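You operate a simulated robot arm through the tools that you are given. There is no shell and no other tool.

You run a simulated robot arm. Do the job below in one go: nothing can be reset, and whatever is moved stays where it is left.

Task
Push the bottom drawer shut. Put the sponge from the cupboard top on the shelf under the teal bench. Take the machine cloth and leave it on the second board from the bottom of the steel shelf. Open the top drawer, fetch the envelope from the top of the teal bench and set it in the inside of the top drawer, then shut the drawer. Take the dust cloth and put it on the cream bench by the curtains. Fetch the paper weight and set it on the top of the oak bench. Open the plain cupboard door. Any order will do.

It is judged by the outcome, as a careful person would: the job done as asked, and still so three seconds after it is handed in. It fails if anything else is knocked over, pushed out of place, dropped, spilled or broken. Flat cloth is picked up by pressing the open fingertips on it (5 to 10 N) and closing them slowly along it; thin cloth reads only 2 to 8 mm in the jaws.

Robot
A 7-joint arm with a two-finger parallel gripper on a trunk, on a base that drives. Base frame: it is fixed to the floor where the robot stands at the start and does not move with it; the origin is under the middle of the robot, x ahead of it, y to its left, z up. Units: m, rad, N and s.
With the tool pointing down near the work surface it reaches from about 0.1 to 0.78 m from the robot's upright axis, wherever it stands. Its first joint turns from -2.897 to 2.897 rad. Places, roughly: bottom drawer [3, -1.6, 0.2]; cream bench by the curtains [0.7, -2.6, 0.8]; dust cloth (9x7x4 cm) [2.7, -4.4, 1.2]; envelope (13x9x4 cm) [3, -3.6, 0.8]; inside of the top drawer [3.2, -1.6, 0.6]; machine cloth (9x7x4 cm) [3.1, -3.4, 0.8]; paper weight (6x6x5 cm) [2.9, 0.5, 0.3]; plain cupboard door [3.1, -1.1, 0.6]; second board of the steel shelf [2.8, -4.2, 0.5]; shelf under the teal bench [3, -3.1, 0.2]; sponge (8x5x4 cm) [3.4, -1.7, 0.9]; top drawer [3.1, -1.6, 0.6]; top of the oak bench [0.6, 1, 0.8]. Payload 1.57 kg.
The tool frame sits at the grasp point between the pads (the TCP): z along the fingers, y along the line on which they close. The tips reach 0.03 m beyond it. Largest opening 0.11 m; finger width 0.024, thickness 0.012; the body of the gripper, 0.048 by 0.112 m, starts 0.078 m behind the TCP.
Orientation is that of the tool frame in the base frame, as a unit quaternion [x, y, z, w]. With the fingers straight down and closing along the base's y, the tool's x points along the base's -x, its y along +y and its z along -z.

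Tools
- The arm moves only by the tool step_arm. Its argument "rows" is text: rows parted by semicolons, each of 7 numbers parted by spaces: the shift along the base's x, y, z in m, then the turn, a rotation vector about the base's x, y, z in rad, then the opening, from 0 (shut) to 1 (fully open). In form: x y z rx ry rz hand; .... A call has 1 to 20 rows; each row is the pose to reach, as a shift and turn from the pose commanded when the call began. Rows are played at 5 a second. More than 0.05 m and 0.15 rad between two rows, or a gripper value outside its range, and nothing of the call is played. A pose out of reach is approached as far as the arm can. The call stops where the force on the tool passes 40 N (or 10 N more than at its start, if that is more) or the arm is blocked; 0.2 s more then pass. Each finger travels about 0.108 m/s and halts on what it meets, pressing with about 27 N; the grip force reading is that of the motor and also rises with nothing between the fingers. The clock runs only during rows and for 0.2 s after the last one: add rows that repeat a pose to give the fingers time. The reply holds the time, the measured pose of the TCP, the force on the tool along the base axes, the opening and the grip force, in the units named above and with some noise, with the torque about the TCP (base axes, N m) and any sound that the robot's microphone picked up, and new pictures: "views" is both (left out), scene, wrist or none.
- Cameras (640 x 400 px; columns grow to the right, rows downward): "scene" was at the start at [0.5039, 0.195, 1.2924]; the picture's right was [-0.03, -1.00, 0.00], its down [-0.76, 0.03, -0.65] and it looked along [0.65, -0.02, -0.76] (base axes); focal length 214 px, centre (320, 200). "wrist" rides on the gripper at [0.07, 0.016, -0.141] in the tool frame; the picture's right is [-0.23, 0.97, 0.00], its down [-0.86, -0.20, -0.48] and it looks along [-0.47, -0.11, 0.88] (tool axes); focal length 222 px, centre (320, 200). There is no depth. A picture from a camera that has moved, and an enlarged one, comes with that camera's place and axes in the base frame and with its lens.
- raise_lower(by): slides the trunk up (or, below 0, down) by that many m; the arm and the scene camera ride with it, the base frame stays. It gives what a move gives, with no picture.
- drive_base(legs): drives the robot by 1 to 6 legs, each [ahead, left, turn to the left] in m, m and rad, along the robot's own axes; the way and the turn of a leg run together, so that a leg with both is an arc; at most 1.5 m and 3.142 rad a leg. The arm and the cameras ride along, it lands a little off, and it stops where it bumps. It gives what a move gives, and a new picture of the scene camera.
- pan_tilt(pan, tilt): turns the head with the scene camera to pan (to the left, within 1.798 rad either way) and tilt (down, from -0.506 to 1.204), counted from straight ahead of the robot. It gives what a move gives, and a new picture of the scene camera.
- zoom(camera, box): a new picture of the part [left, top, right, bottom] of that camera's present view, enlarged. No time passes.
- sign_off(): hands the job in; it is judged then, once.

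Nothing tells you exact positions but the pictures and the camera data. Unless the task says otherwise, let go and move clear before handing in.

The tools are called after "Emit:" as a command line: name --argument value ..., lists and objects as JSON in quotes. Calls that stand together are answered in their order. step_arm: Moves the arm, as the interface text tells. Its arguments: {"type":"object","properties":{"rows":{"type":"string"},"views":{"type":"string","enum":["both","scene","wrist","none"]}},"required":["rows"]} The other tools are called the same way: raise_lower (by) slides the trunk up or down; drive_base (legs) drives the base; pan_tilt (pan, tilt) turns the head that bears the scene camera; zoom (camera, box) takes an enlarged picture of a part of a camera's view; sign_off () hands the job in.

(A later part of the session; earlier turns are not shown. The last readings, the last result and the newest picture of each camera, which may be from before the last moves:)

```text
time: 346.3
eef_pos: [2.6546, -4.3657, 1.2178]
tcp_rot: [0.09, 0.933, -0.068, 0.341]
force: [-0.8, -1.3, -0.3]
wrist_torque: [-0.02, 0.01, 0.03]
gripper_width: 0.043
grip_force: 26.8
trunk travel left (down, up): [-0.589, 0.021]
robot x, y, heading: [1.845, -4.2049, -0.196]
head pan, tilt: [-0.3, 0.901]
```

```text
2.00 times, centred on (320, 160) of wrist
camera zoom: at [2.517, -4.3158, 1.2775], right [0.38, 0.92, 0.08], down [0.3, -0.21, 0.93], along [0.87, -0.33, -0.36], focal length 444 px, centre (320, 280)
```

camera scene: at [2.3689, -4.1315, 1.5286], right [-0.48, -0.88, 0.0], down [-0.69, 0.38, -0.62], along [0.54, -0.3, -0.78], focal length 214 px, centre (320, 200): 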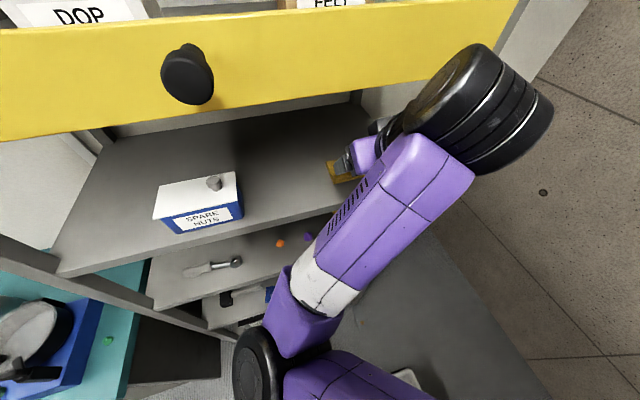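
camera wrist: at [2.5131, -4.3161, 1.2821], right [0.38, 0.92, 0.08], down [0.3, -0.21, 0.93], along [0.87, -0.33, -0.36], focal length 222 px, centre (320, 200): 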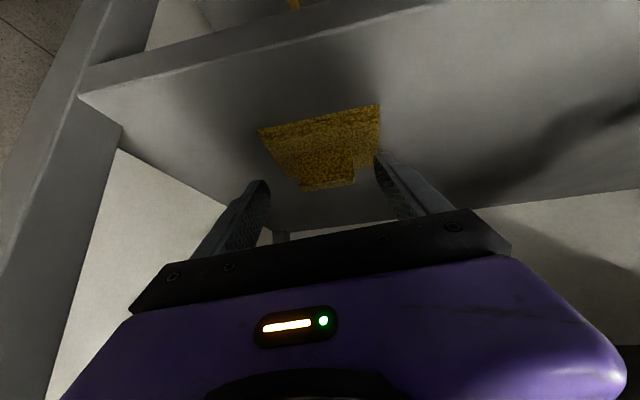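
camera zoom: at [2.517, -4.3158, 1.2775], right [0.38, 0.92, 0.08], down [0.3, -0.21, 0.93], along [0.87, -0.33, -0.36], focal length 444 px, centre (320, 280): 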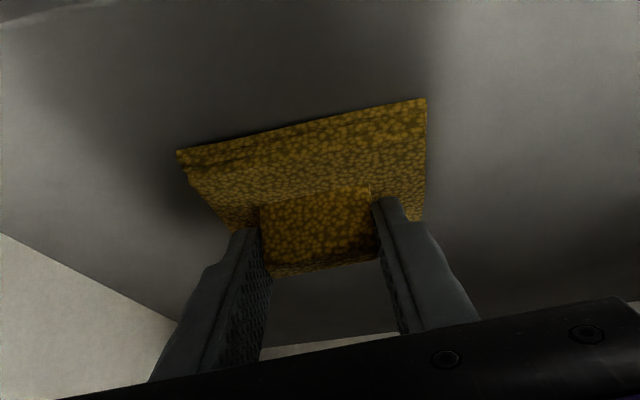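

Emit:
step_arm --rows "0 0 0.012 0 0 0 0.2; -0.005 0.001 0.025 0 0 0 0.2; -0.005 0.001 0.03 0 0 0 0.2" --views "none"

Emit:
drive_base --legs '[[-0.35, 0, 0]]'

Emit:
zoom --camera "wrist" --box '[0, 0, 640, 400]'

```text
time: 347.1
eef_pos: [2.6517, -4.3652, 1.247]
tcp_rot: [0.09, 0.933, -0.068, 0.341]
force: [0.1, 1.2, -0.5]
wrist_torque: [-0.01, 0.02, 0.01]
gripper_width: 0.0429
grip_force: 27.4
trunk travel left (down, up): [-0.589, 0.021]
robot x, y, heading: [1.8464, -4.202, -0.201]
head pan, tilt: [-0.3, 0.901]
```

```text
time: 349.4
eef_pos: [2.3048, -4.2902, 1.2475]
tcp_rot: [0.089, 0.934, -0.069, 0.34]
force: [-0.1, 0.3, -0.7]
wrist_torque: [0.01, -0.02, -0.01]
gripper_width: 0.0427
grip_force: 26.7
trunk travel left (down, up): [-0.589, 0.021]
robot x, y, heading: [1.4944, -4.1329, -0.199]
head pan, tilt: [-0.3, 0.901]
camera scene: at [2.0196, -4.0588, 1.5285], right [-0.48, -0.88, 0.0], down [-0.69, 0.37, -0.62], along [0.55, -0.3, -0.78], focal length 214 px, centre (320, 200)
```

scene: 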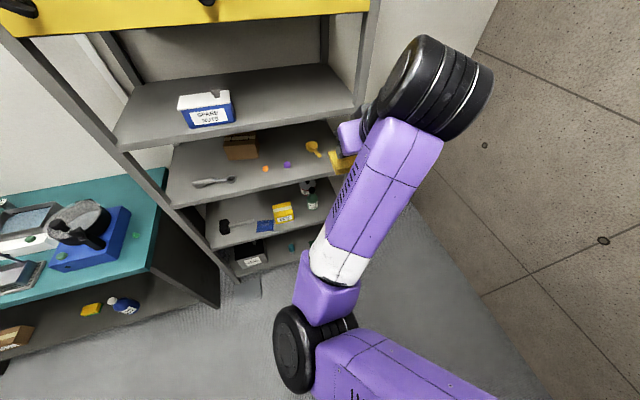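

```text
1.00 times, centred on (320, 200) of wrist (not enlarged: the box is as wide or as high as the picture)
camera zoom: at [2.1657, -4.2409, 1.3065], right [0.38, 0.92, 0.08], down [0.3, -0.21, 0.93], along [0.88, -0.33, -0.36], focal length 222 px, centre (320, 200)
```

zoom: 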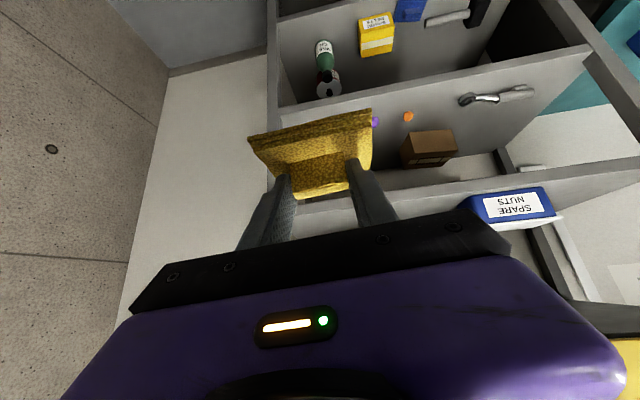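

The dust cloth is in hand. I tuck the arm down, then reverse through the wide gap at the end of the central bench toward the cream bench.

Emit:
step_arm --rows "-0.02 0.005 -0.04 0 0 0 0.2; -0.04 0.01 -0.08 0 0 0 0.2; -0.065 0.015 -0.12 0 0 0 0.2; -0.09 0.02 -0.16 0 0 0 0.2; -0.12 0.025 -0.2 0 0 0 0.2; -0.15 0.03 -0.235 0 0 0 0.2; -0.18 0.036 -0.27 0 0 0 0.2; -0.21 0.042 -0.3 0 0 0 0.2" --views "none"

Emit:
pan_tilt --pan 1.79 --tilt 0.5

Emit:
pan_tilt --pan -1.79 --tilt 0.5

```text
refused: row 5 steps farther than a row can; nothing moved
```

```text
time: 351.4
eef_pos: [2.3026, -4.2906, 1.2472]
tcp_rot: [0.089, 0.933, -0.068, 0.341]
force: [-0.7, 0.3, -1.0]
wrist_torque: [0.02, -0.02, 0.02]
gripper_width: 0.0421
grip_force: 26.6
trunk travel left (down, up): [-0.589, 0.021]
robot x, y, heading: [1.4968, -4.1326, -0.197]
head pan, tilt: [1.791, 0.499]
camera scene: at [1.9509, -3.9319, 1.5624], right [1.0, 0.02, 0.0], down [0.01, -0.48, -0.88], along [-0.02, 0.88, -0.48], focal length 214 px, centre (320, 200)
```

scene: 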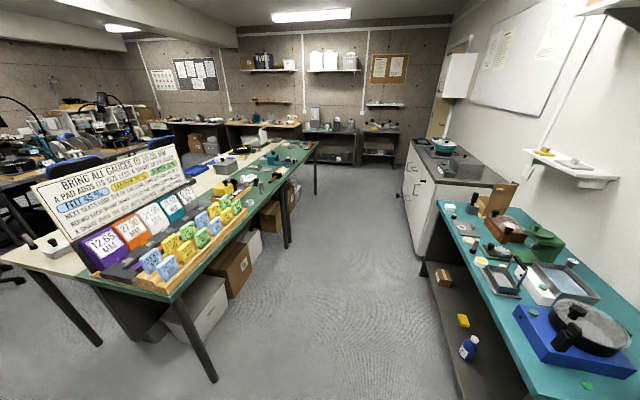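

```text
time: 354.4
eef_pos: [2.3044, -4.2918, 1.2459]
tcp_rot: [0.088, 0.934, -0.067, 0.34]
force: [-0.3, -0.5, -0.5]
wrist_torque: [0.0, 0.02, 0.02]
gripper_width: 0.0421
grip_force: 26.7
trunk travel left (down, up): [-0.589, 0.021]
robot x, y, heading: [1.4939, -4.1371, -0.191]
head pan, tilt: [-1.791, 0.499]
camera scene: at [1.9163, -4.1061, 1.5624], right [-0.91, 0.4, 0.0], down [0.19, 0.44, -0.88], along [-0.35, -0.8, -0.48], focal length 214 px, centre (320, 200)
```

scene: 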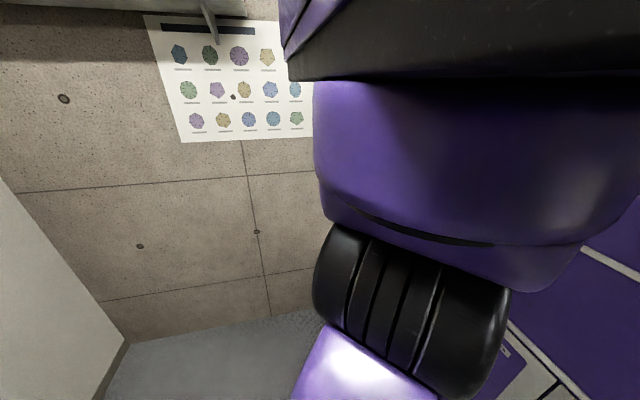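

The end passage is clear. I tuck the arm (smaller steps) and reverse through it.

Emit:
step_arm --rows "-0.02 0.005 -0.04 0 0 0 0.2; -0.04 0.01 -0.08 0 0 0 0.2; -0.06 0.015 -0.12 0 0 0 0.2; -0.08 0.02 -0.16 0 0 0 0.2; -0.105 0.025 -0.2 0 0 0 0.2; -0.13 0.03 -0.235 0 0 0 0.2; -0.16 0.035 -0.27 0 0 0 0.2; -0.19 0.04 -0.3 0 0 0 0.2" --views "none"

Emit:
drive_base --legs '[[-1.0, 0, -0.009], [-0.95, 0, 0]]'

Emit:
pan_tilt --pan 0.7 --tilt 0.6

Emit:
pan_tilt --pan 1.6 --tilt 0.6

```text
time: 356.1
eef_pos: [2.1094, -4.2542, 0.95]
tcp_rot: [0.089, 0.933, -0.068, 0.341]
force: [0.2, -0.1, -1.8]
wrist_torque: [0.02, 0.02, 0.0]
gripper_width: 0.0423
grip_force: 26.8
trunk travel left (down, up): [-0.589, 0.021]
robot x, y, heading: [1.4979, -4.1312, -0.198]
head pan, tilt: [-1.791, 0.499]
```

```text
time: 365.9
eef_pos: [0.2066, -3.8711, 0.9496]
tcp_rot: [0.097, 0.933, -0.07, 0.34]
force: [-0.8, -0.4, -0.8]
wrist_torque: [0.0, 0.0, -0.02]
gripper_width: 0.0424
grip_force: 27.0
trunk travel left (down, up): [-0.589, 0.021]
robot x, y, heading: [-0.4027, -3.7364, -0.216]
head pan, tilt: [-1.791, 0.499]
camera scene: at [0.0171, -3.7193, 1.5624], right [-0.91, 0.42, 0.0], down [0.2, 0.43, -0.88], along [-0.37, -0.8, -0.48], focal length 214 px, centre (320, 200)
```

scene: 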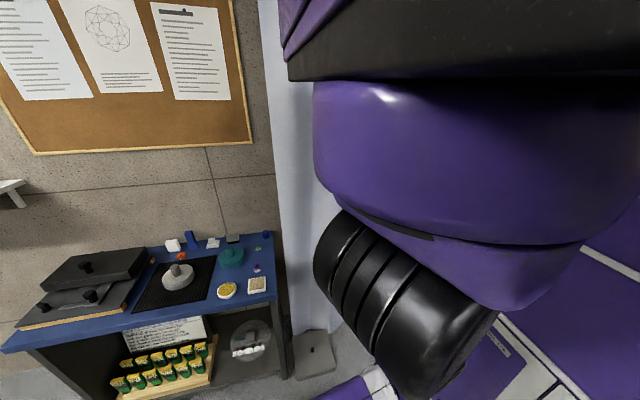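

```text
time: 368.1
eef_pos: [0.2081, -3.8717, 0.9507]
tcp_rot: [0.098, 0.933, -0.071, 0.34]
force: [-0.3, 0.8, 0.1]
wrist_torque: [-0.03, 0.01, -0.02]
gripper_width: 0.0421
grip_force: 26.9
trunk travel left (down, up): [-0.589, 0.021]
robot x, y, heading: [-0.4043, -3.7385, -0.211]
head pan, tilt: [0.7, 0.6]
camera scene: at [0.1337, -3.5957, 1.5533], right [0.47, -0.89, 0.0], down [-0.5, -0.26, -0.83], along [0.73, 0.38, -0.56], focal length 214 px, centre (320, 200)
```

scene: 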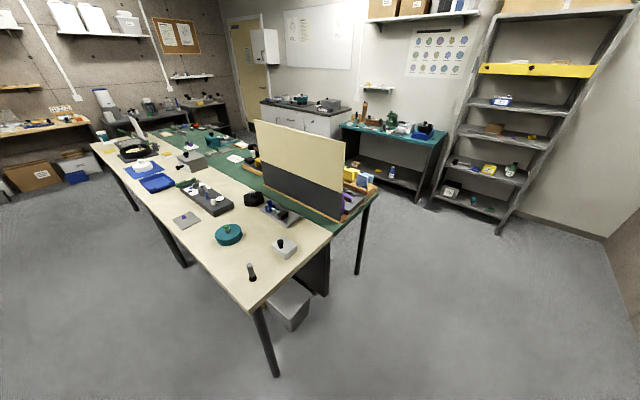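

```text
time: 369.3
eef_pos: [0.2068, -3.8717, 0.9504]
tcp_rot: [0.097, 0.933, -0.071, 0.34]
force: [0.5, -0.1, -0.8]
wrist_torque: [0.04, 0.0, -0.02]
gripper_width: 0.0424
grip_force: 27.0
trunk travel left (down, up): [-0.589, 0.021]
robot x, y, heading: [-0.4067, -3.7365, -0.22]
head pan, tilt: [1.6, 0.6]
camera scene: at [0.0718, -3.55, 1.5533], right [0.98, -0.19, 0.0], down [-0.1, -0.56, -0.83], along [0.15, 0.81, -0.56], focal length 214 px, centre (320, 200)
```

scene: 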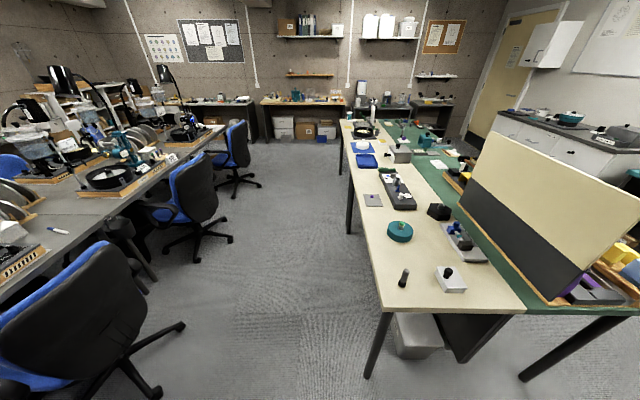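

I see the cream bench with a free patch between the grey plate and the teal disc (about v −2.5). I zoom to confirm, then strafe up the aisle.

Emit:
zoom --camera "scene" --box '[330, 140, 490, 300]'

```text
2.50 times, centred on (410, 220) of scene
camera zoom: at [0.0718, -3.55, 1.5533], right [0.98, -0.19, 0.0], down [-0.1, -0.56, -0.83], along [0.15, 0.81, -0.56], focal length 536 px, centre (95, 150)
```

zoom: 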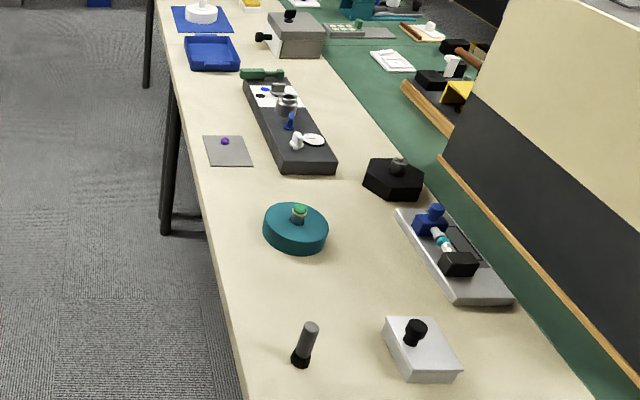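

I pick the larger free patch between the teal disc and the upright cylinder (u≈1.10, v≈−2.80) and strafe there.

Emit:
drive_base --legs '[[0, 0.94, 0.015]]'

Emit:
pan_tilt --pan -0.2 --tilt 0.9

Emit:
zoom --camera "wrist" --box '[0, 0, 640, 400]'

```text
time: 374.1
eef_pos: [0.3992, -2.9745, 0.9503]
tcp_rot: [0.094, 0.933, -0.07, 0.341]
force: [0.0, 0.1, -1.4]
wrist_torque: [0.02, -0.01, 0.02]
gripper_width: 0.0424
grip_force: 27.4
trunk travel left (down, up): [-0.589, 0.021]
robot x, y, heading: [-0.2148, -2.8433, -0.213]
head pan, tilt: [1.6, 0.6]
camera scene: at [0.2618, -2.6552, 1.5533], right [0.98, -0.18, 0.0], down [-0.1, -0.56, -0.83], along [0.15, 0.81, -0.56], focal length 214 px, centre (320, 200)
```

scene: 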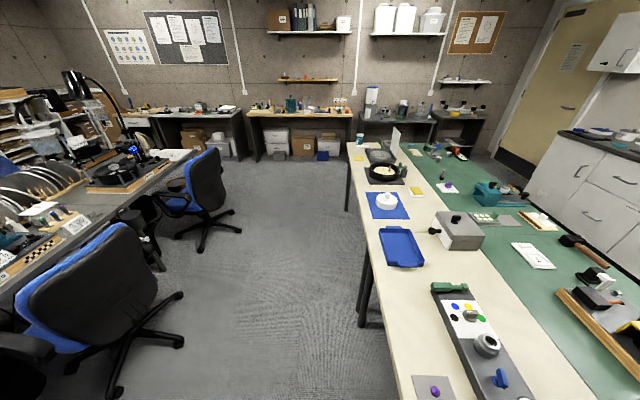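

```text
time: 375.9
eef_pos: [0.3996, -2.9745, 0.9498]
tcp_rot: [0.093, 0.933, -0.07, 0.34]
force: [0.2, 0.1, -1.0]
wrist_torque: [0.0, 0.02, 0.02]
gripper_width: 0.0423
grip_force: 27.0
trunk travel left (down, up): [-0.589, 0.021]
robot x, y, heading: [-0.2135, -2.8525, -0.209]
head pan, tilt: [-0.201, 0.901]
camera scene: at [0.3154, -2.7721, 1.5285], right [-0.4, -0.92, 0.0], down [-0.72, 0.31, -0.62], along [0.57, -0.25, -0.78], focal length 214 px, centre (320, 200)
```

scene: 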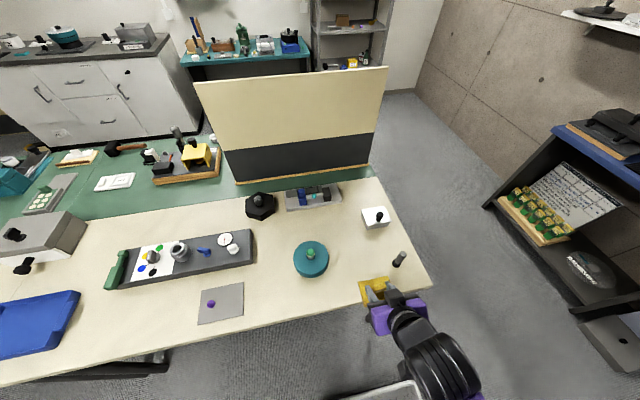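

```text
1.00 times, centred on (320, 200) of wrist (not enlarged: the box is as wide or as high as the picture)
camera zoom: at [0.2624, -2.9237, 1.01], right [0.39, 0.92, 0.08], down [0.3, -0.21, 0.93], along [0.87, -0.34, -0.36], focal length 222 px, centre (320, 200)
```

zoom: 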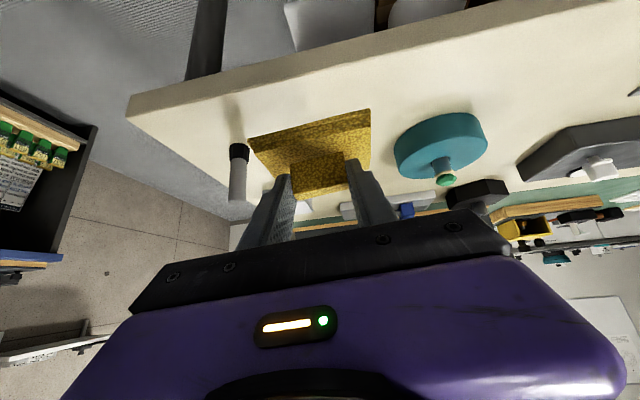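

Emit:
drive_base --legs '[[0.09, -0.008, 0.005]]'

Emit:
raise_lower --by -0.07

Emit:
zoom --camera "wrist" --box '[0, 0, 640, 400]'

```text
time: 377.0
eef_pos: [0.4878, -2.9984, 0.9512]
tcp_rot: [0.091, 0.933, -0.069, 0.34]
force: [0.7, -0.8, -0.7]
wrist_torque: [0.02, -0.02, 0.0]
gripper_width: 0.0423
grip_force: 27.2
trunk travel left (down, up): [-0.589, 0.021]
robot x, y, heading: [-0.1225, -2.8746, -0.201]
head pan, tilt: [-0.201, 0.901]
camera scene: at [0.4027, -2.7966, 1.5286], right [-0.39, -0.92, 0.0], down [-0.72, 0.31, -0.62], along [0.57, -0.24, -0.78], focal length 214 px, centre (320, 200)
```

scene: 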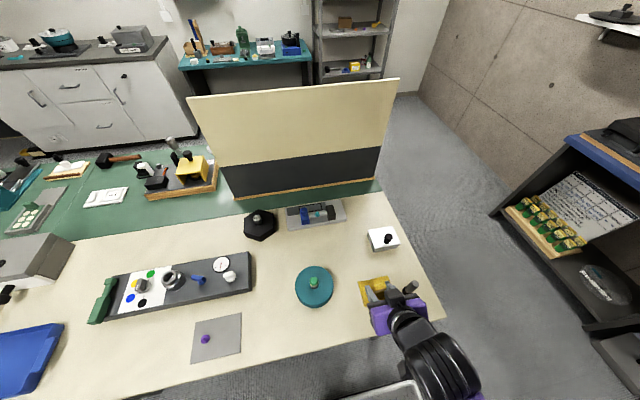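

```text
time: 378.1
eef_pos: [0.4875, -2.9999, 0.8804]
tcp_rot: [0.091, 0.933, -0.069, 0.34]
force: [0.1, 1.0, -0.6]
wrist_torque: [0.0, 0.0, 0.0]
gripper_width: 0.0423
grip_force: 27.2
trunk travel left (down, up): [-0.519, 0.091]
robot x, y, heading: [-0.126, -2.8745, -0.208]
head pan, tilt: [-0.201, 0.901]
```

```text
1.00 times, centred on (320, 200) of wrist (not enlarged: the box is as wide or as high as the picture)
camera zoom: at [0.3504, -2.9484, 0.94], right [0.38, 0.92, 0.08], down [0.3, -0.21, 0.93], along [0.87, -0.33, -0.36], focal length 222 px, centre (320, 200)
```

zoom: 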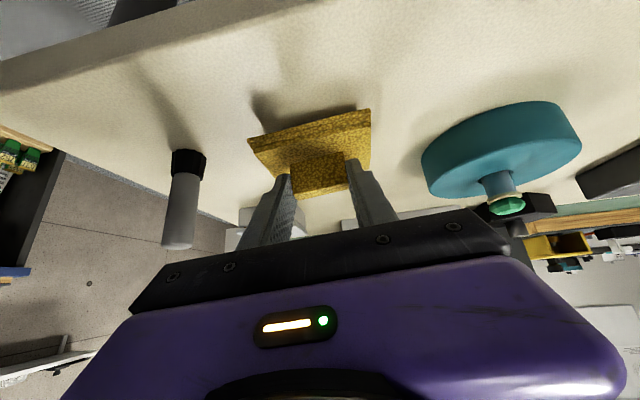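

The patch under the cloth is clear. I lower in small steps until contact.

Emit:
step_arm --rows "0 0 -0.008 0 0 0 0.2; 0 0 -0.016 0 0 0 0.2; 0 0 -0.022 0 0 0 0.2" --views "none"

Emit:
step_arm --rows "0 0 -0.004 0 0 0 0.2; 0 0 -0.008 0 0 0 0.2; 0 0 -0.012 0 0 0 0.2" --views "wrist"

```text
time: 379.0
eef_pos: [0.4907, -3.0, 0.8637]
tcp_rot: [0.094, 0.93, -0.07, 0.349]
force: [-2.6, 0.8, 14.4]
wrist_torque: [0.68, 0.25, 0.09]
gripper_width: 0.0434
grip_force: 26.8
trunk travel left (down, up): [-0.519, 0.091]
robot x, y, heading: [-0.1274, -2.8775, -0.205]
head pan, tilt: [-0.201, 0.901]
stopped in row 3: the force on the tool passed its limit at 42 N (the readings are from after the stop); the commanded pose is now the measured one
```

```text
time: 379.5
eef_pos: [0.4931, -2.9998, 0.8641]
tcp_rot: [0.093, 0.928, -0.069, 0.354]
force: [1.5, 0.6, 9.8]
wrist_torque: [0.53, 0.13, 0.0]
gripper_width: 0.0434
grip_force: 26.7
trunk travel left (down, up): [-0.519, 0.091]
robot x, y, heading: [-0.1258, -2.8738, -0.203]
head pan, tilt: [-0.201, 0.901]
stopped in row 2: the force on the tool passed its limit at 46 N (the readings are from after the stop); the commanded pose is now the measured one
camera wrist: at [0.3538, -2.9487, 0.9202], right [0.38, 0.92, 0.09], down [0.27, -0.21, 0.94], along [0.88, -0.33, -0.33], focal length 222 px, centre (320, 200)
```

wrist: 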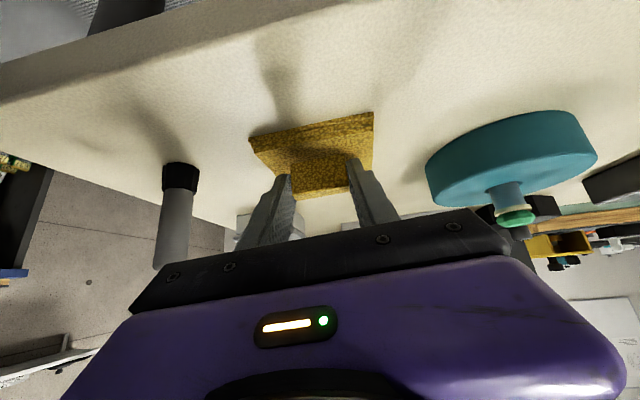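

On the bench. I release and withdraw.

Emit:
step_arm --rows "0 0 0.002 0 0 0 0.32; 0 0 0.002 0 0 0 0.45; 0 0 0.002 0 0 0 0.6; 0 0 0.002 0 0 0 0.6; -0.02 0.004 0.025 0 0 0 0.6; -0.045 0.009 0.055 0 0 0 0.6; -0.06 0.012 0.08 0 0 0 0.6" --views "both"

```text
time: 381.1
eef_pos: [0.4482, -2.9901, 0.9044]
tcp_rot: [0.093, 0.93, -0.07, 0.35]
force: [-0.3, 0.3, -0.6]
wrist_torque: [0.01, 0.01, 0.0]
gripper_width: 0.0664
grip_force: 0.0
out of reach, approached as far as the arm can: row 6, 7
trunk travel left (down, up): [-0.519, 0.091]
robot x, y, heading: [-0.1224, -2.8748, -0.204]
head pan, tilt: [-0.201, 0.901]
camera scene: at [0.403, -2.7969, 1.4584], right [-0.39, -0.92, 0.0], down [-0.72, 0.31, -0.62], along [0.57, -0.24, -0.78], focal length 214 px, centre (320, 200)
camera wrist: at [0.3098, -2.9384, 0.9611], right [0.38, 0.92, 0.09], down [0.28, -0.21, 0.94], along [0.88, -0.33, -0.34], focal length 222 px, centre (320, 200)
```

scene: 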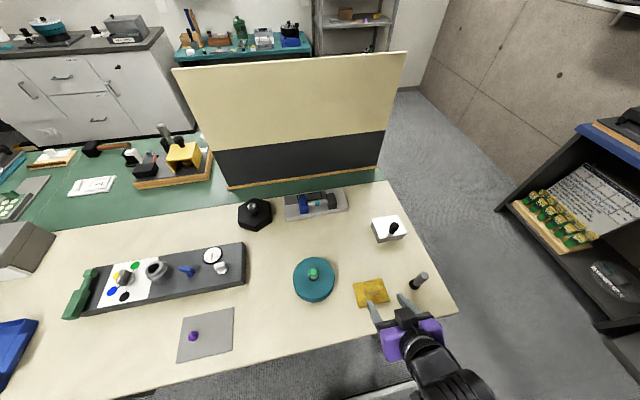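
wrist: 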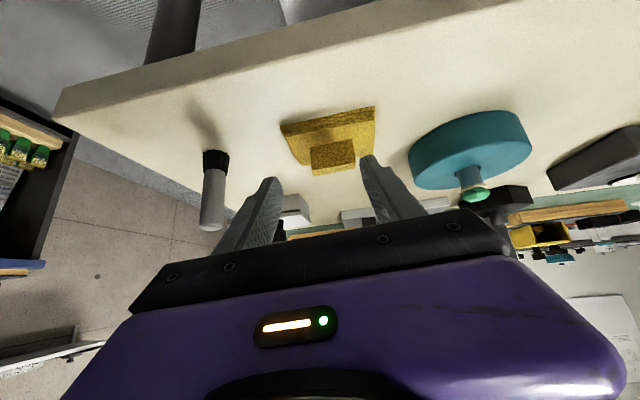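

The dust cloth is placed. Last job: the plain (left) cupboard door. I back off and travel round via the wide aisle.

Emit:
drive_base --legs '[[-0.1, 0, 0]]'

Emit:
raise_lower --by 0.085

Emit:
pan_tilt --pan 1.2 --tilt 0.6

```text
time: 382.2
eef_pos: [0.3476, -2.9699, 0.9042]
tcp_rot: [0.094, 0.929, -0.07, 0.351]
force: [0.4, 0.1, 0.3]
wrist_torque: [-0.02, -0.04, -0.03]
gripper_width: 0.0661
grip_force: 0.0
trunk travel left (down, up): [-0.519, 0.091]
robot x, y, heading: [-0.2254, -2.8528, -0.204]
head pan, tilt: [-0.201, 0.901]
camera scene: at [0.3025, -2.7766, 1.4585], right [-0.4, -0.92, 0.0], down [-0.72, 0.31, -0.62], along [0.57, -0.25, -0.78], focal length 214 px, centre (320, 200)
```

scene: 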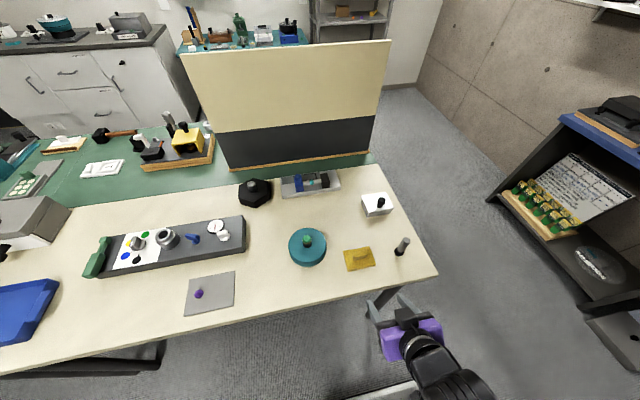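

```text
time: 383.4
eef_pos: [0.3483, -2.97, 0.9898]
tcp_rot: [0.093, 0.929, -0.069, 0.351]
force: [0.7, 0.3, 0.1]
wrist_torque: [0.0, 0.02, 0.01]
gripper_width: 0.0661
grip_force: 0.1
trunk travel left (down, up): [-0.604, 0.006]
robot x, y, heading: [-0.2247, -2.8499, -0.205]
head pan, tilt: [-0.201, 0.901]
```

```text
time: 385.0
eef_pos: [0.3486, -2.9694, 0.9892]
tcp_rot: [0.094, 0.929, -0.07, 0.351]
force: [0.2, 0.5, 0.8]
wrist_torque: [0.02, 0.03, 0.01]
gripper_width: 0.066
grip_force: 0.0
trunk travel left (down, up): [-0.604, 0.006]
robot x, y, heading: [-0.2205, -2.8529, -0.206]
head pan, tilt: [1.201, 0.6]
camera scene: at [0.2813, -2.6726, 1.5683], right [0.84, -0.55, 0.0], down [-0.31, -0.47, -0.82], along [0.45, 0.69, -0.57], focal length 214 px, centre (320, 200)
```

scene: 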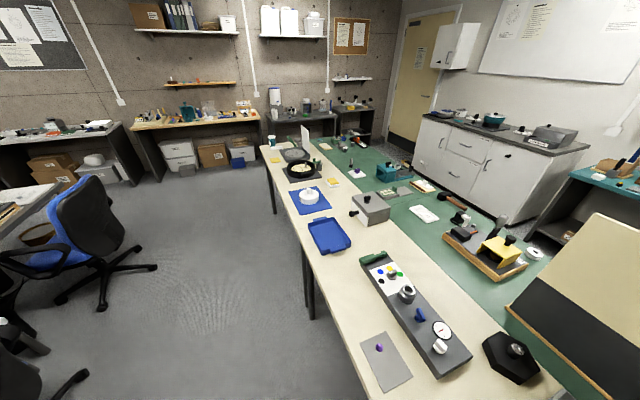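

The aisle is clear between chairs and bench. I turn along it and drive, then turn toward the cupboard.

Emit:
drive_base --legs '[[0.05, 0, 0], [0, 0, 1.575], [1.45, 0, 0], [1.45, 0, 0], [0, 0, -1.571]]'

Emit:
pan_tilt --pan 0 --tilt 0.5

```text
time: 407.2
eef_pos: [0.9776, -0.1875, 0.988]
tcp_rot: [0.128, 0.925, -0.082, 0.348]
force: [0.2, 0.1, -0.1]
wrist_torque: [-0.03, 0.0, 0.02]
gripper_width: 0.0661
grip_force: 0.0
trunk travel left (down, up): [-0.604, 0.006]
robot x, y, heading: [0.4155, -0.0241, -0.283]
head pan, tilt: [1.201, 0.6]
camera scene: at [0.9324, 0.1134, 1.5683], right [0.8, -0.6, 0.0], down [-0.34, -0.45, -0.83], along [0.5, 0.66, -0.56], focal length 214 px, centre (320, 200)
```

scene: 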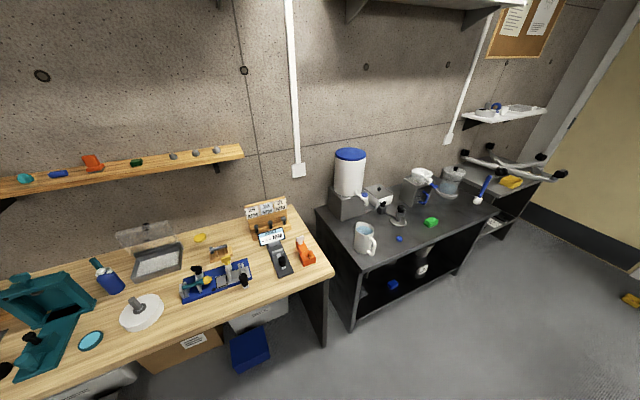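

```text
time: 408.6
eef_pos: [0.9755, -0.1884, 0.9901]
tcp_rot: [0.126, 0.925, -0.082, 0.348]
force: [-0.2, 0.4, -0.4]
wrist_torque: [0.0, 0.02, -0.01]
gripper_width: 0.0659
grip_force: 0.1
trunk travel left (down, up): [-0.604, 0.006]
robot x, y, heading: [0.4102, -0.0284, -0.279]
head pan, tilt: [0.0, 0.499]
camera scene: at [0.9664, 0.018, 1.5774], right [-0.28, -0.96, 0.0], down [-0.46, 0.13, -0.88], along [0.84, -0.24, -0.48], focal length 214 px, centre (320, 200)
```

scene: 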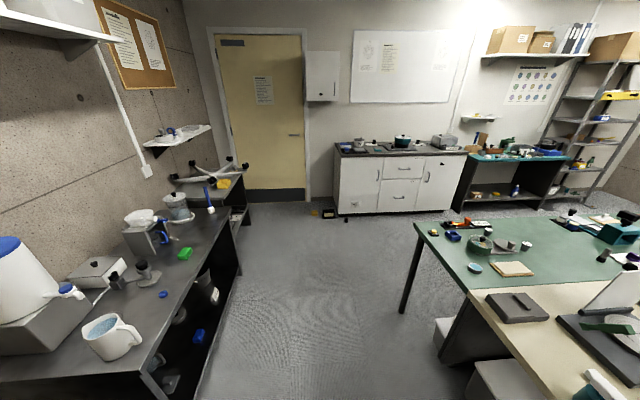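

Emit:
drive_base --legs '[[0, 0.06, 0.079], [1.1, 0, 0], [0.97, 0, 0], [0, -0.85, 0]]'

Emit:
pan_tilt --pan 0.2 --tilt 0.9

```text
time: 423.6
eef_pos: [2.8713, -1.2905, 0.9896]
tcp_rot: [0.081, 0.93, -0.066, 0.352]
force: [0.1, -0.7, -0.5]
wrist_torque: [0.02, 0.0, 0.03]
gripper_width: 0.0661
grip_force: 0.0
trunk travel left (down, up): [-0.604, 0.006]
robot x, y, heading: [2.2959, -1.1882, -0.169]
head pan, tilt: [0.0, 0.499]
camera scene: at [2.8393, -1.0872, 1.5774], right [-0.18, -0.98, 0.0], down [-0.47, 0.08, -0.88], along [0.86, -0.16, -0.48], focal length 214 px, centre (320, 200)
```

scene: 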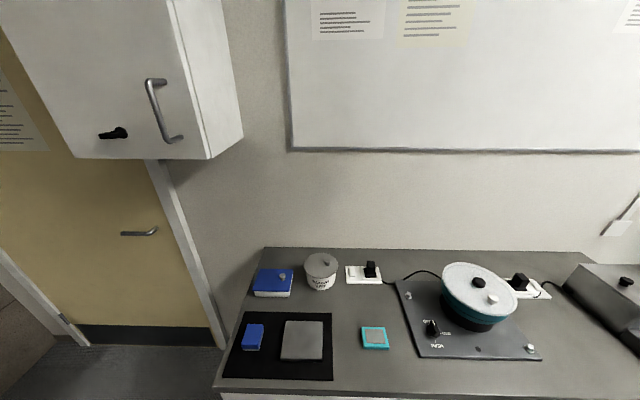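

```text
time: 424.4
eef_pos: [2.8701, -1.2905, 0.9893]
tcp_rot: [0.08, 0.93, -0.065, 0.352]
force: [0.3, 0.0, -0.7]
wrist_torque: [0.01, 0.02, -0.01]
gripper_width: 0.0658
grip_force: 0.1
trunk travel left (down, up): [-0.604, 0.006]
robot x, y, heading: [2.2961, -1.1905, -0.177]
head pan, tilt: [0.201, 0.901]
camera scene: at [2.8253, -1.0695, 1.5436], right [0.02, -1.0, 0.0], down [-0.78, -0.02, -0.62], along [0.62, 0.01, -0.78], focal length 214 px, centre (320, 200)
```

scene: 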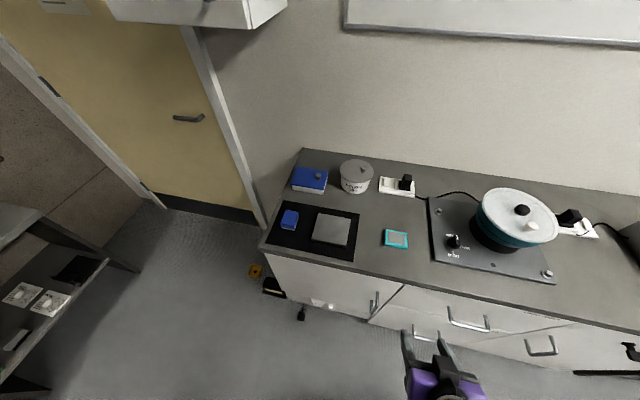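

Emit:
zoom --camera "scene" --box '[230, 220, 470, 370]'

Emit:
raise_lower --by -0.3

Emit:
pan_tilt --pan 0.3 --tilt 0.8

Emit:
zoom --camera "scene" --box '[230, 170, 470, 320]'

```text
2.67 times, centred on (350, 295) of scene
camera zoom: at [2.8253, -1.0695, 1.5436], right [0.02, -1.0, 0.0], down [-0.78, -0.02, -0.62], along [0.62, 0.01, -0.78], focal length 572 px, centre (240, -53)
```

zoom: 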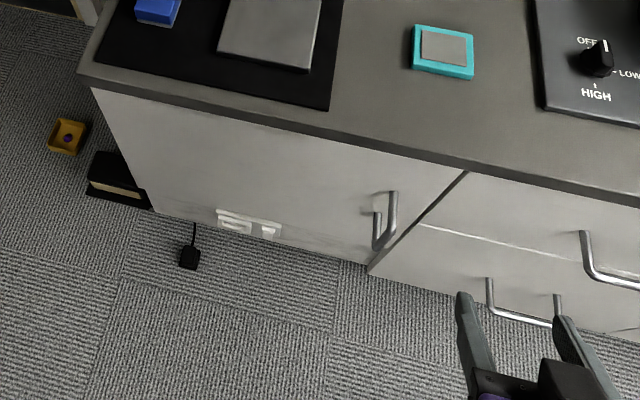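

```text
time: 427.4
eef_pos: [2.8711, -1.291, 0.6908]
tcp_rot: [0.08, 0.931, -0.065, 0.351]
force: [0.0, -0.3, -0.4]
wrist_torque: [0.0, 0.0, -0.02]
gripper_width: 0.066
grip_force: 0.0
trunk travel left (down, up): [-0.304, 0.306]
robot x, y, heading: [2.2953, -1.1905, -0.181]
head pan, tilt: [0.201, 0.901]
```

```text
time: 428.1
eef_pos: [2.8711, -1.2914, 0.6902]
tcp_rot: [0.08, 0.93, -0.064, 0.352]
force: [-0.2, 0.6, -0.1]
wrist_torque: [-0.02, -0.05, 0.01]
gripper_width: 0.0658
grip_force: 0.0
trunk travel left (down, up): [-0.304, 0.306]
robot x, y, heading: [2.2935, -1.19, -0.181]
head pan, tilt: [0.3, 0.799]
camera scene: at [2.8298, -1.0614, 1.2514], right [0.12, -0.99, 0.0], down [-0.71, -0.09, -0.7], along [0.69, 0.08, -0.72], focal length 214 px, centre (320, 200)
```

scene: 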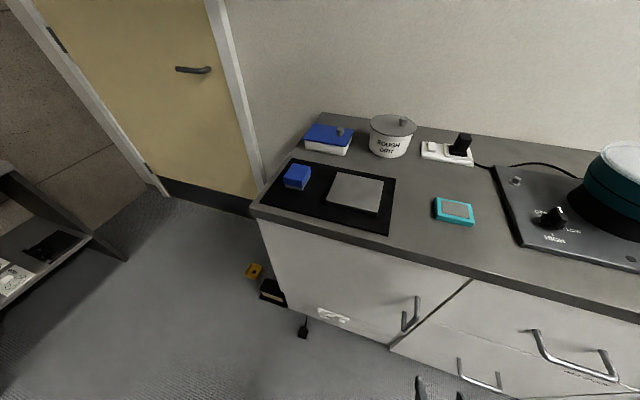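

```text
2.67 times, centred on (350, 245) of scene
camera zoom: at [2.8298, -1.0614, 1.2514], right [0.12, -0.99, 0.0], down [-0.71, -0.09, -0.7], along [0.69, 0.08, -0.72], focal length 572 px, centre (240, 80)
```

zoom: 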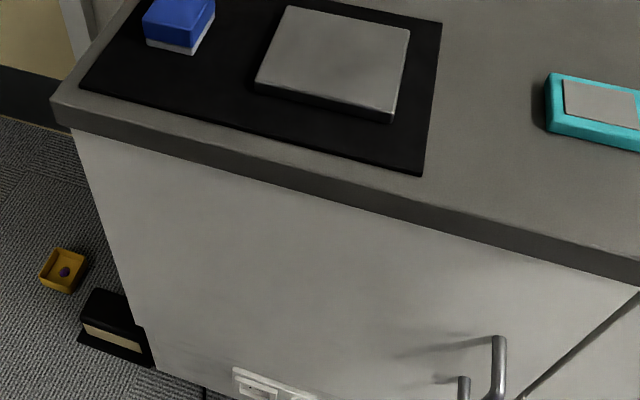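

The handle is a vertical bar at about (3.013, −1.276), z 0.56–0.69, hinge on the left (v≈−0.235). I pitch the tool closer to horizontal and line up in front of the bar.

Emit:
step_arm --rows "0.02 0.011 -0.005 -0.024 -0.087 0 0.6; 0.045 0.022 -0.01 -0.047 -0.173 0 0.6; 0.069 0.034 -0.016 -0.071 -0.26 0 0.6; 0.069 0.034 -0.016 -0.071 -0.26 0 0.6" --views "both"

```text
time: 429.1
eef_pos: [2.9399, -1.2544, 0.672]
tcp_rot: [0.076, 0.874, -0.087, 0.473]
force: [0.8, -0.4, 0.2]
wrist_torque: [-0.03, -0.01, 0.03]
gripper_width: 0.0658
grip_force: 0.0
trunk travel left (down, up): [-0.304, 0.306]
robot x, y, heading: [2.2927, -1.1909, -0.178]
head pan, tilt: [0.3, 0.799]
camera scene: at [2.8298, -1.0614, 1.2515], right [0.12, -0.99, 0.0], down [-0.71, -0.09, -0.7], along [0.69, 0.08, -0.72], focal length 214 px, centre (320, 200)
camera wrist: at [2.79, -1.2037, 0.687], right [0.33, 0.94, 0.11], down [0.03, -0.13, 0.99], along [0.94, -0.33, -0.07], focal length 222 px, centre (320, 200)
```

scene: 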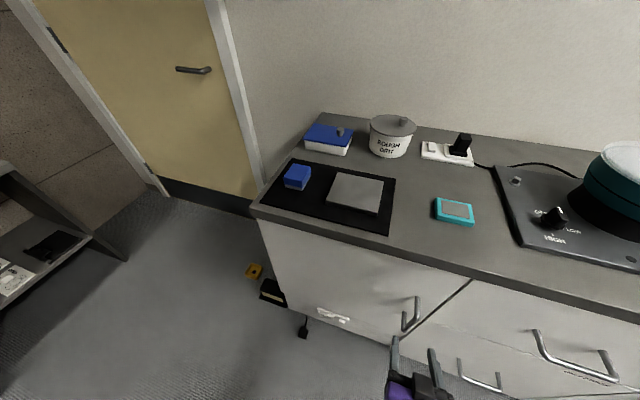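
wrist: 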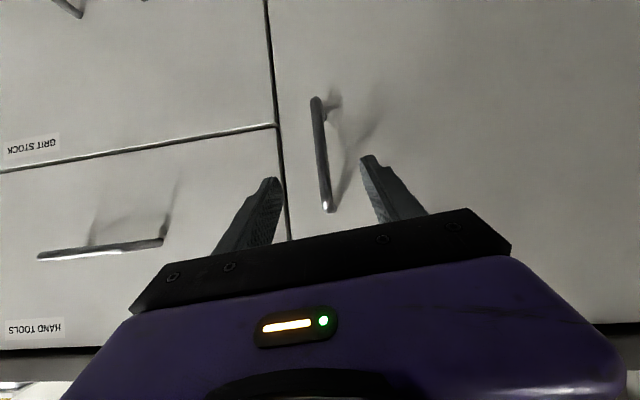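

The bar is centred between the fingers in the wrist view. I advance and close on it.

Emit:
step_arm --rows "0.03 -0.008 -0.02 0 0 0 0.6; 0.05 -0.014 -0.033 0 0 0 0.6; 0.065 -0.018 -0.043 0 0 0 0.5; 0.065 -0.018 -0.043 0 0 0 0.35; 0.065 -0.018 -0.043 0 0 0 0.2; 0.065 -0.018 -0.043 0 0 0 0.05; 0.065 -0.018 -0.043 0 0 0 0; 0.065 -0.018 -0.043 0 0 0 0" --views "wrist"

```text
time: 430.9
eef_pos: [3.0037, -1.2712, 0.6296]
tcp_rot: [0.075, 0.874, -0.083, 0.472]
force: [10.4, 29.3, -8.2]
wrist_torque: [1.0, -0.8, 0.28]
gripper_width: 0.0169
grip_force: 32.1
trunk travel left (down, up): [-0.304, 0.306]
robot x, y, heading: [2.2912, -1.1903, -0.179]
head pan, tilt: [0.3, 0.799]
camera wrist: at [2.8539, -1.2208, 0.6439], right [0.33, 0.94, 0.12], down [0.03, -0.14, 0.99], along [0.94, -0.32, -0.08], focal length 222 px, centre (320, 200)
```

wrist: 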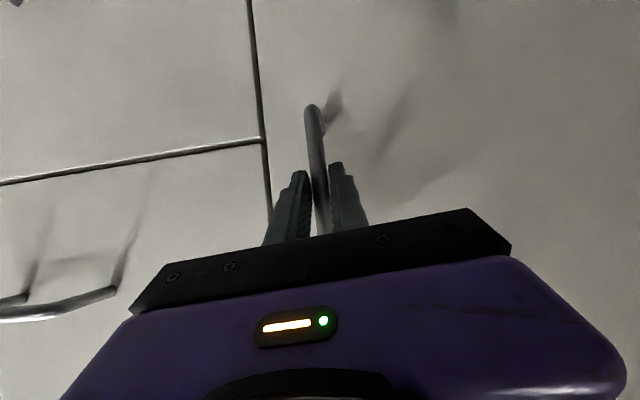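

The bar is gripped. I pull the door open along its arc, first to about 15°.

Emit:
step_arm --rows "-0.015 0.006 0 0 0 -0.02 0; -0.0338 0.0129 0 0 0 -0.044 0; -0.05 0.0208 0 0 0 -0.065 0; -0.0662 0.0287 0 0 0 -0.087 0; -0.082 0.038 0 0 0 -0.11 0; -0.0972 0.0473 0 0 0 -0.13 0" --views "both"

```text
time: 432.1
eef_pos: [2.9274, -1.2359, 0.6285]
tcp_rot: [0.123, 0.87, -0.105, 0.467]
force: [1.4, 1.3, -4.2]
wrist_torque: [1.04, 0.07, -0.06]
gripper_width: 0.0167
grip_force: 31.3
trunk travel left (down, up): [-0.304, 0.306]
robot x, y, heading: [2.2959, -1.1893, -0.178]
head pan, tilt: [0.3, 0.799]
stopped in row 5: the force on the tool passed its limit at 44 N (the readings are from after the stop); the commanded pose is now the measured one
camera scene: at [2.8301, -1.0612, 1.2516], right [0.12, -0.99, 0.0], down [-0.71, -0.09, -0.7], along [0.69, 0.08, -0.72], focal length 214 px, centre (320, 200)
camera wrist: at [2.7835, -1.1704, 0.6451], right [0.42, 0.9, 0.12], down [0.02, -0.15, 0.99], along [0.91, -0.41, -0.08], focal length 222 px, centre (320, 200)
```

scene: 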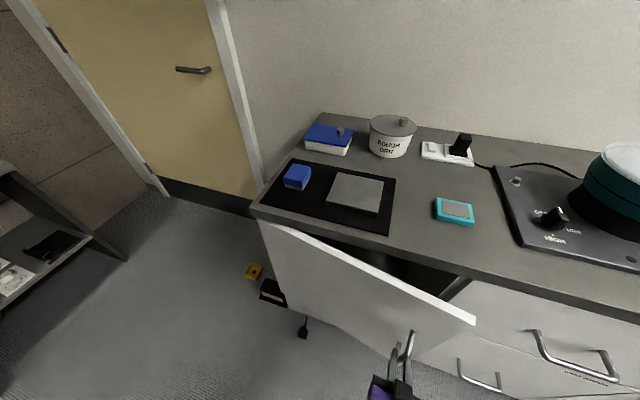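
wrist: 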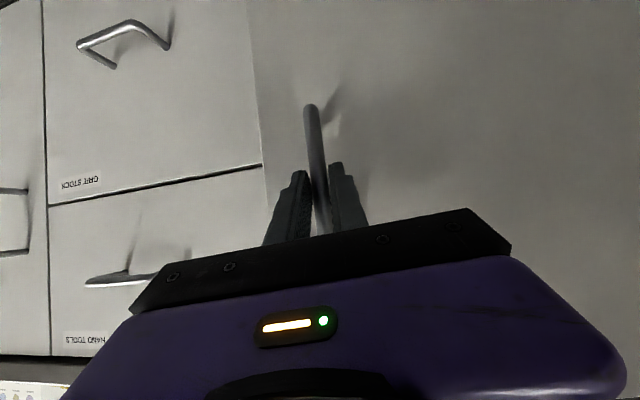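

The door is swinging out along the expected arc. I continue in small steps.

Emit:
step_arm --rows "-0.0135 0.008 0 0 0 0 0; -0.0269 0.016 0 0 0 0 0; -0.0385 0.0246 0 0 0 0 0; -0.0502 0.0332 0 0 0 0 0; -0.064 0.045 0 0 0 0 0; -0.0775 0.0569 0 0 0 0 0; -0.09 0.07 0 0 0 0 0; -0.1026 0.0829 0 0 0 0 0" --views "scene"

```text
time: 433.9
eef_pos: [2.8238, -1.1544, 0.6301]
tcp_rot: [0.121, 0.87, -0.106, 0.465]
force: [-21.2, -21.3, -0.5]
wrist_torque: [1.04, 0.56, -0.29]
gripper_width: 0.0166
grip_force: 32.5
trunk travel left (down, up): [-0.304, 0.306]
robot x, y, heading: [2.2947, -1.1897, -0.173]
head pan, tilt: [0.3, 0.799]
camera scene: at [2.8294, -1.062, 1.2517], right [0.12, -0.99, 0.0], down [-0.71, -0.09, -0.7], along [0.69, 0.09, -0.72], focal length 214 px, centre (320, 200)
```

scene: 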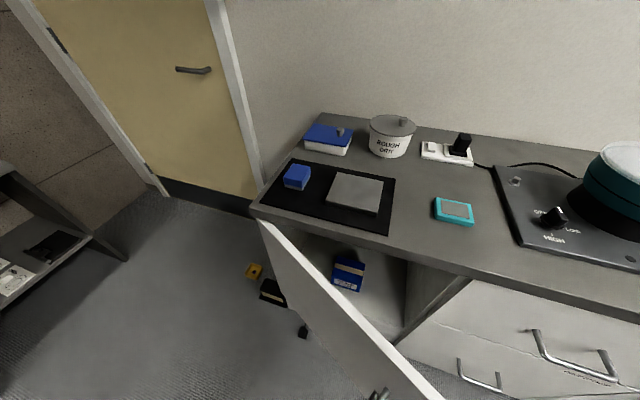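

About 30° open. I keep following the arc, turning the tool with the door.

Emit:
step_arm --rows "-0.0135 0.0162 0 0 0 -0.05 0; -0.027 0.0323 0 0 0 -0.1 0; -0.0375 0.0476 0 0 0 -0.15 0; -0.0477 0.0629 0 0 0 -0.2 0; -0.0567 0.079 0 0 0 -0.25 0; -0.0657 0.0951 0 0 0 -0.3 0" --views "scene"

```text
time: 435.3
eef_pos: [2.7587, -1.0574, 0.6305]
tcp_rot: [0.25, 0.842, -0.173, 0.446]
force: [-8.7, -3.9, -6.4]
wrist_torque: [1.12, -0.15, -0.11]
gripper_width: 0.0164
grip_force: 32.4
trunk travel left (down, up): [-0.304, 0.306]
robot x, y, heading: [2.2972, -1.1871, -0.172]
head pan, tilt: [0.3, 0.799]
camera scene: at [2.83, -1.0613, 1.2515], right [0.12, -0.99, 0.0], down [-0.71, -0.09, -0.7], along [0.69, 0.08, -0.72], focal length 214 px, centre (320, 200)
```

scene: 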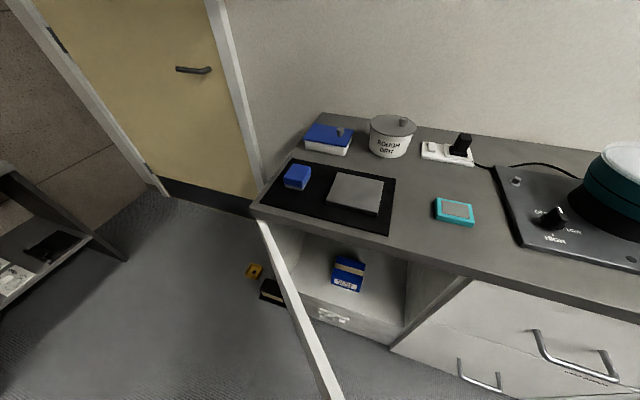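

Emit:
step_arm --rows "-0.008 0.016 0 0 0 -0.05 0; -0.0158 0.0319 0 0 0 -0.1 0; -0.022 0.0493 0 0 0 -0.15 0; -0.028 0.0668 0 0 0 -0.2 0; -0.0326 0.0847 0 0 0 -0.25 0; -0.0371 0.1026 0 0 0 -0.3 0; -0.04 0.1208 0 0 0 -0.35 0; -0.043 0.1391 0 0 0 -0.4 0; -0.0445 0.1575 0 0 0 -0.45 0; -0.0457 0.176 0 0 0 -0.5 0" --views "scene"

```text
time: 437.2
eef_pos: [2.7146, -0.9134, 0.629]
tcp_rot: [0.418, 0.773, -0.263, 0.398]
force: [-4.5, -0.5, 7.2]
wrist_torque: [1.28, -0.4, 0.04]
gripper_width: 0.0169
grip_force: 31.5
trunk travel left (down, up): [-0.304, 0.306]
robot x, y, heading: [2.2952, -1.1882, -0.178]
head pan, tilt: [0.3, 0.799]
stopped in row 9: the force on the tool passed its limit at 42 N (the readings are from after the stop); the commanded pose is now the measured one
camera scene: at [2.8294, -1.0612, 1.2516], right [0.12, -0.99, 0.0], down [-0.71, -0.09, -0.7], along [0.69, 0.09, -0.72], focal length 214 px, centre (320, 200)
```

scene: 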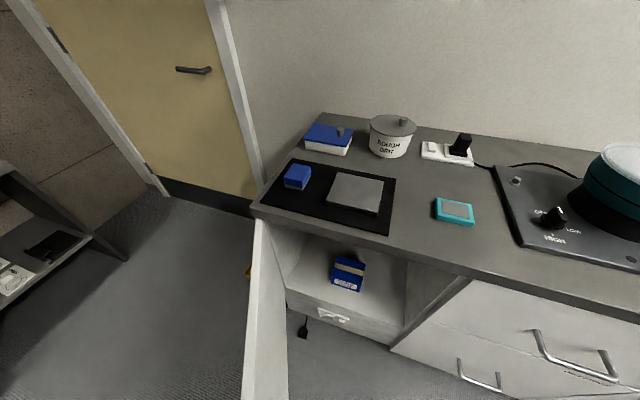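

Emit:
step_arm --rows "-0.001 0.014 0 0 0 -0.03 0; -0.002 0.028 0 0 0 -0.06 0; -0.002 0.042 0 0 0 -0.09 0; -0.002 0.055 0 0 0 -0.12 0" --views "scene"

```text
time: 438.2
eef_pos: [2.7115, -0.8582, 0.6277]
tcp_rot: [0.464, 0.746, -0.288, 0.38]
force: [-33.4, -1.1, 18.9]
wrist_torque: [0.38, -0.56, -0.27]
gripper_width: 0.0168
grip_force: 32.0
trunk travel left (down, up): [-0.304, 0.306]
robot x, y, heading: [2.293, -1.1874, -0.184]
head pan, tilt: [0.3, 0.799]
camera scene: at [2.8285, -1.0613, 1.2519], right [0.12, -0.99, 0.0], down [-0.71, -0.09, -0.7], along [0.69, 0.09, -0.72], focal length 214 px, centre (320, 200)
```

scene: 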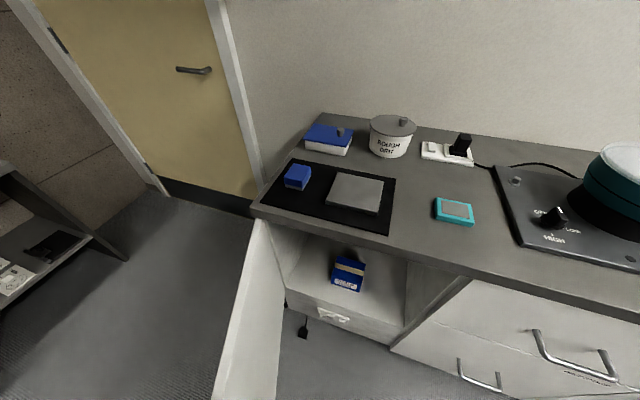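

The door is open about 75–80°. I ease off, release the bar, withdraw and rise above the door.

Emit:
step_arm --rows "-0.005 0 0 0 0 0 0; -0.005 0 0 0 0 0 0.2; -0.005 0 0 0 0 0 0.4; -0.005 0 0 0 0 0 0.6; -0.005 0 0 0 0 0 0.6" --views "none"

Emit:
step_arm --rows "-0.008 0.02 0.014 0 0 0 0.6; -0.016 0.04 0.028 0 0 0 0.6; -0.024 0.06 0.042 0 0 0 0.6" --views "both"

```text
time: 439.4
eef_pos: [2.7097, -0.8591, 0.6288]
tcp_rot: [0.463, 0.746, -0.287, 0.382]
force: [-0.5, -0.3, -0.1]
wrist_torque: [-0.03, -0.02, -0.04]
gripper_width: 0.066
grip_force: 0.1
trunk travel left (down, up): [-0.304, 0.306]
robot x, y, heading: [2.2971, -1.192, -0.18]
head pan, tilt: [0.3, 0.799]
```

```text
time: 440.2
eef_pos: [2.6841, -0.799, 0.6703]
tcp_rot: [0.465, 0.745, -0.289, 0.381]
force: [0.9, 0.5, 1.6]
wrist_torque: [-0.01, -0.02, -0.02]
gripper_width: 0.0662
grip_force: 0.1
trunk travel left (down, up): [-0.304, 0.306]
robot x, y, heading: [2.2946, -1.1893, -0.181]
head pan, tilt: [0.3, 0.799]
camera scene: at [2.8296, -1.0612, 1.2514], right [0.12, -0.99, 0.0], down [-0.71, -0.09, -0.7], along [0.69, 0.09, -0.72], focal length 214 px, centre (320, 200)
camera wrist: at [2.6365, -0.6487, 0.6864], right [0.95, 0.29, 0.12], down [-0.09, -0.11, 0.99], along [0.3, -0.95, -0.08], focal length 222 px, centre (320, 200)
```

scene: 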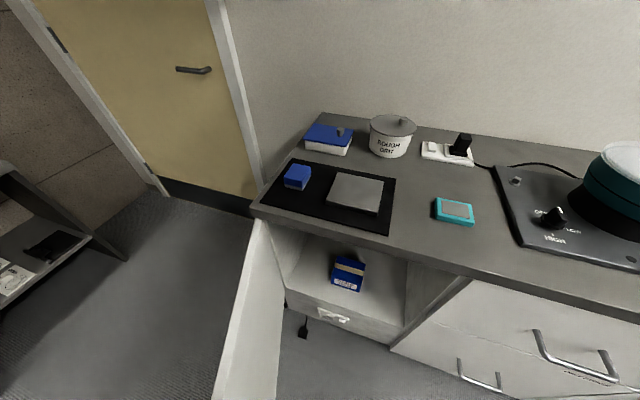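
wrist: 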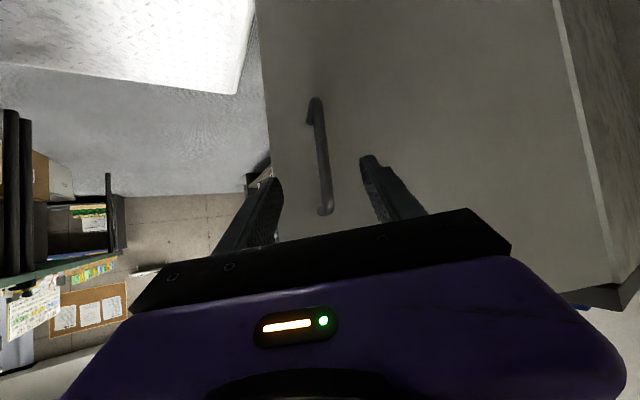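

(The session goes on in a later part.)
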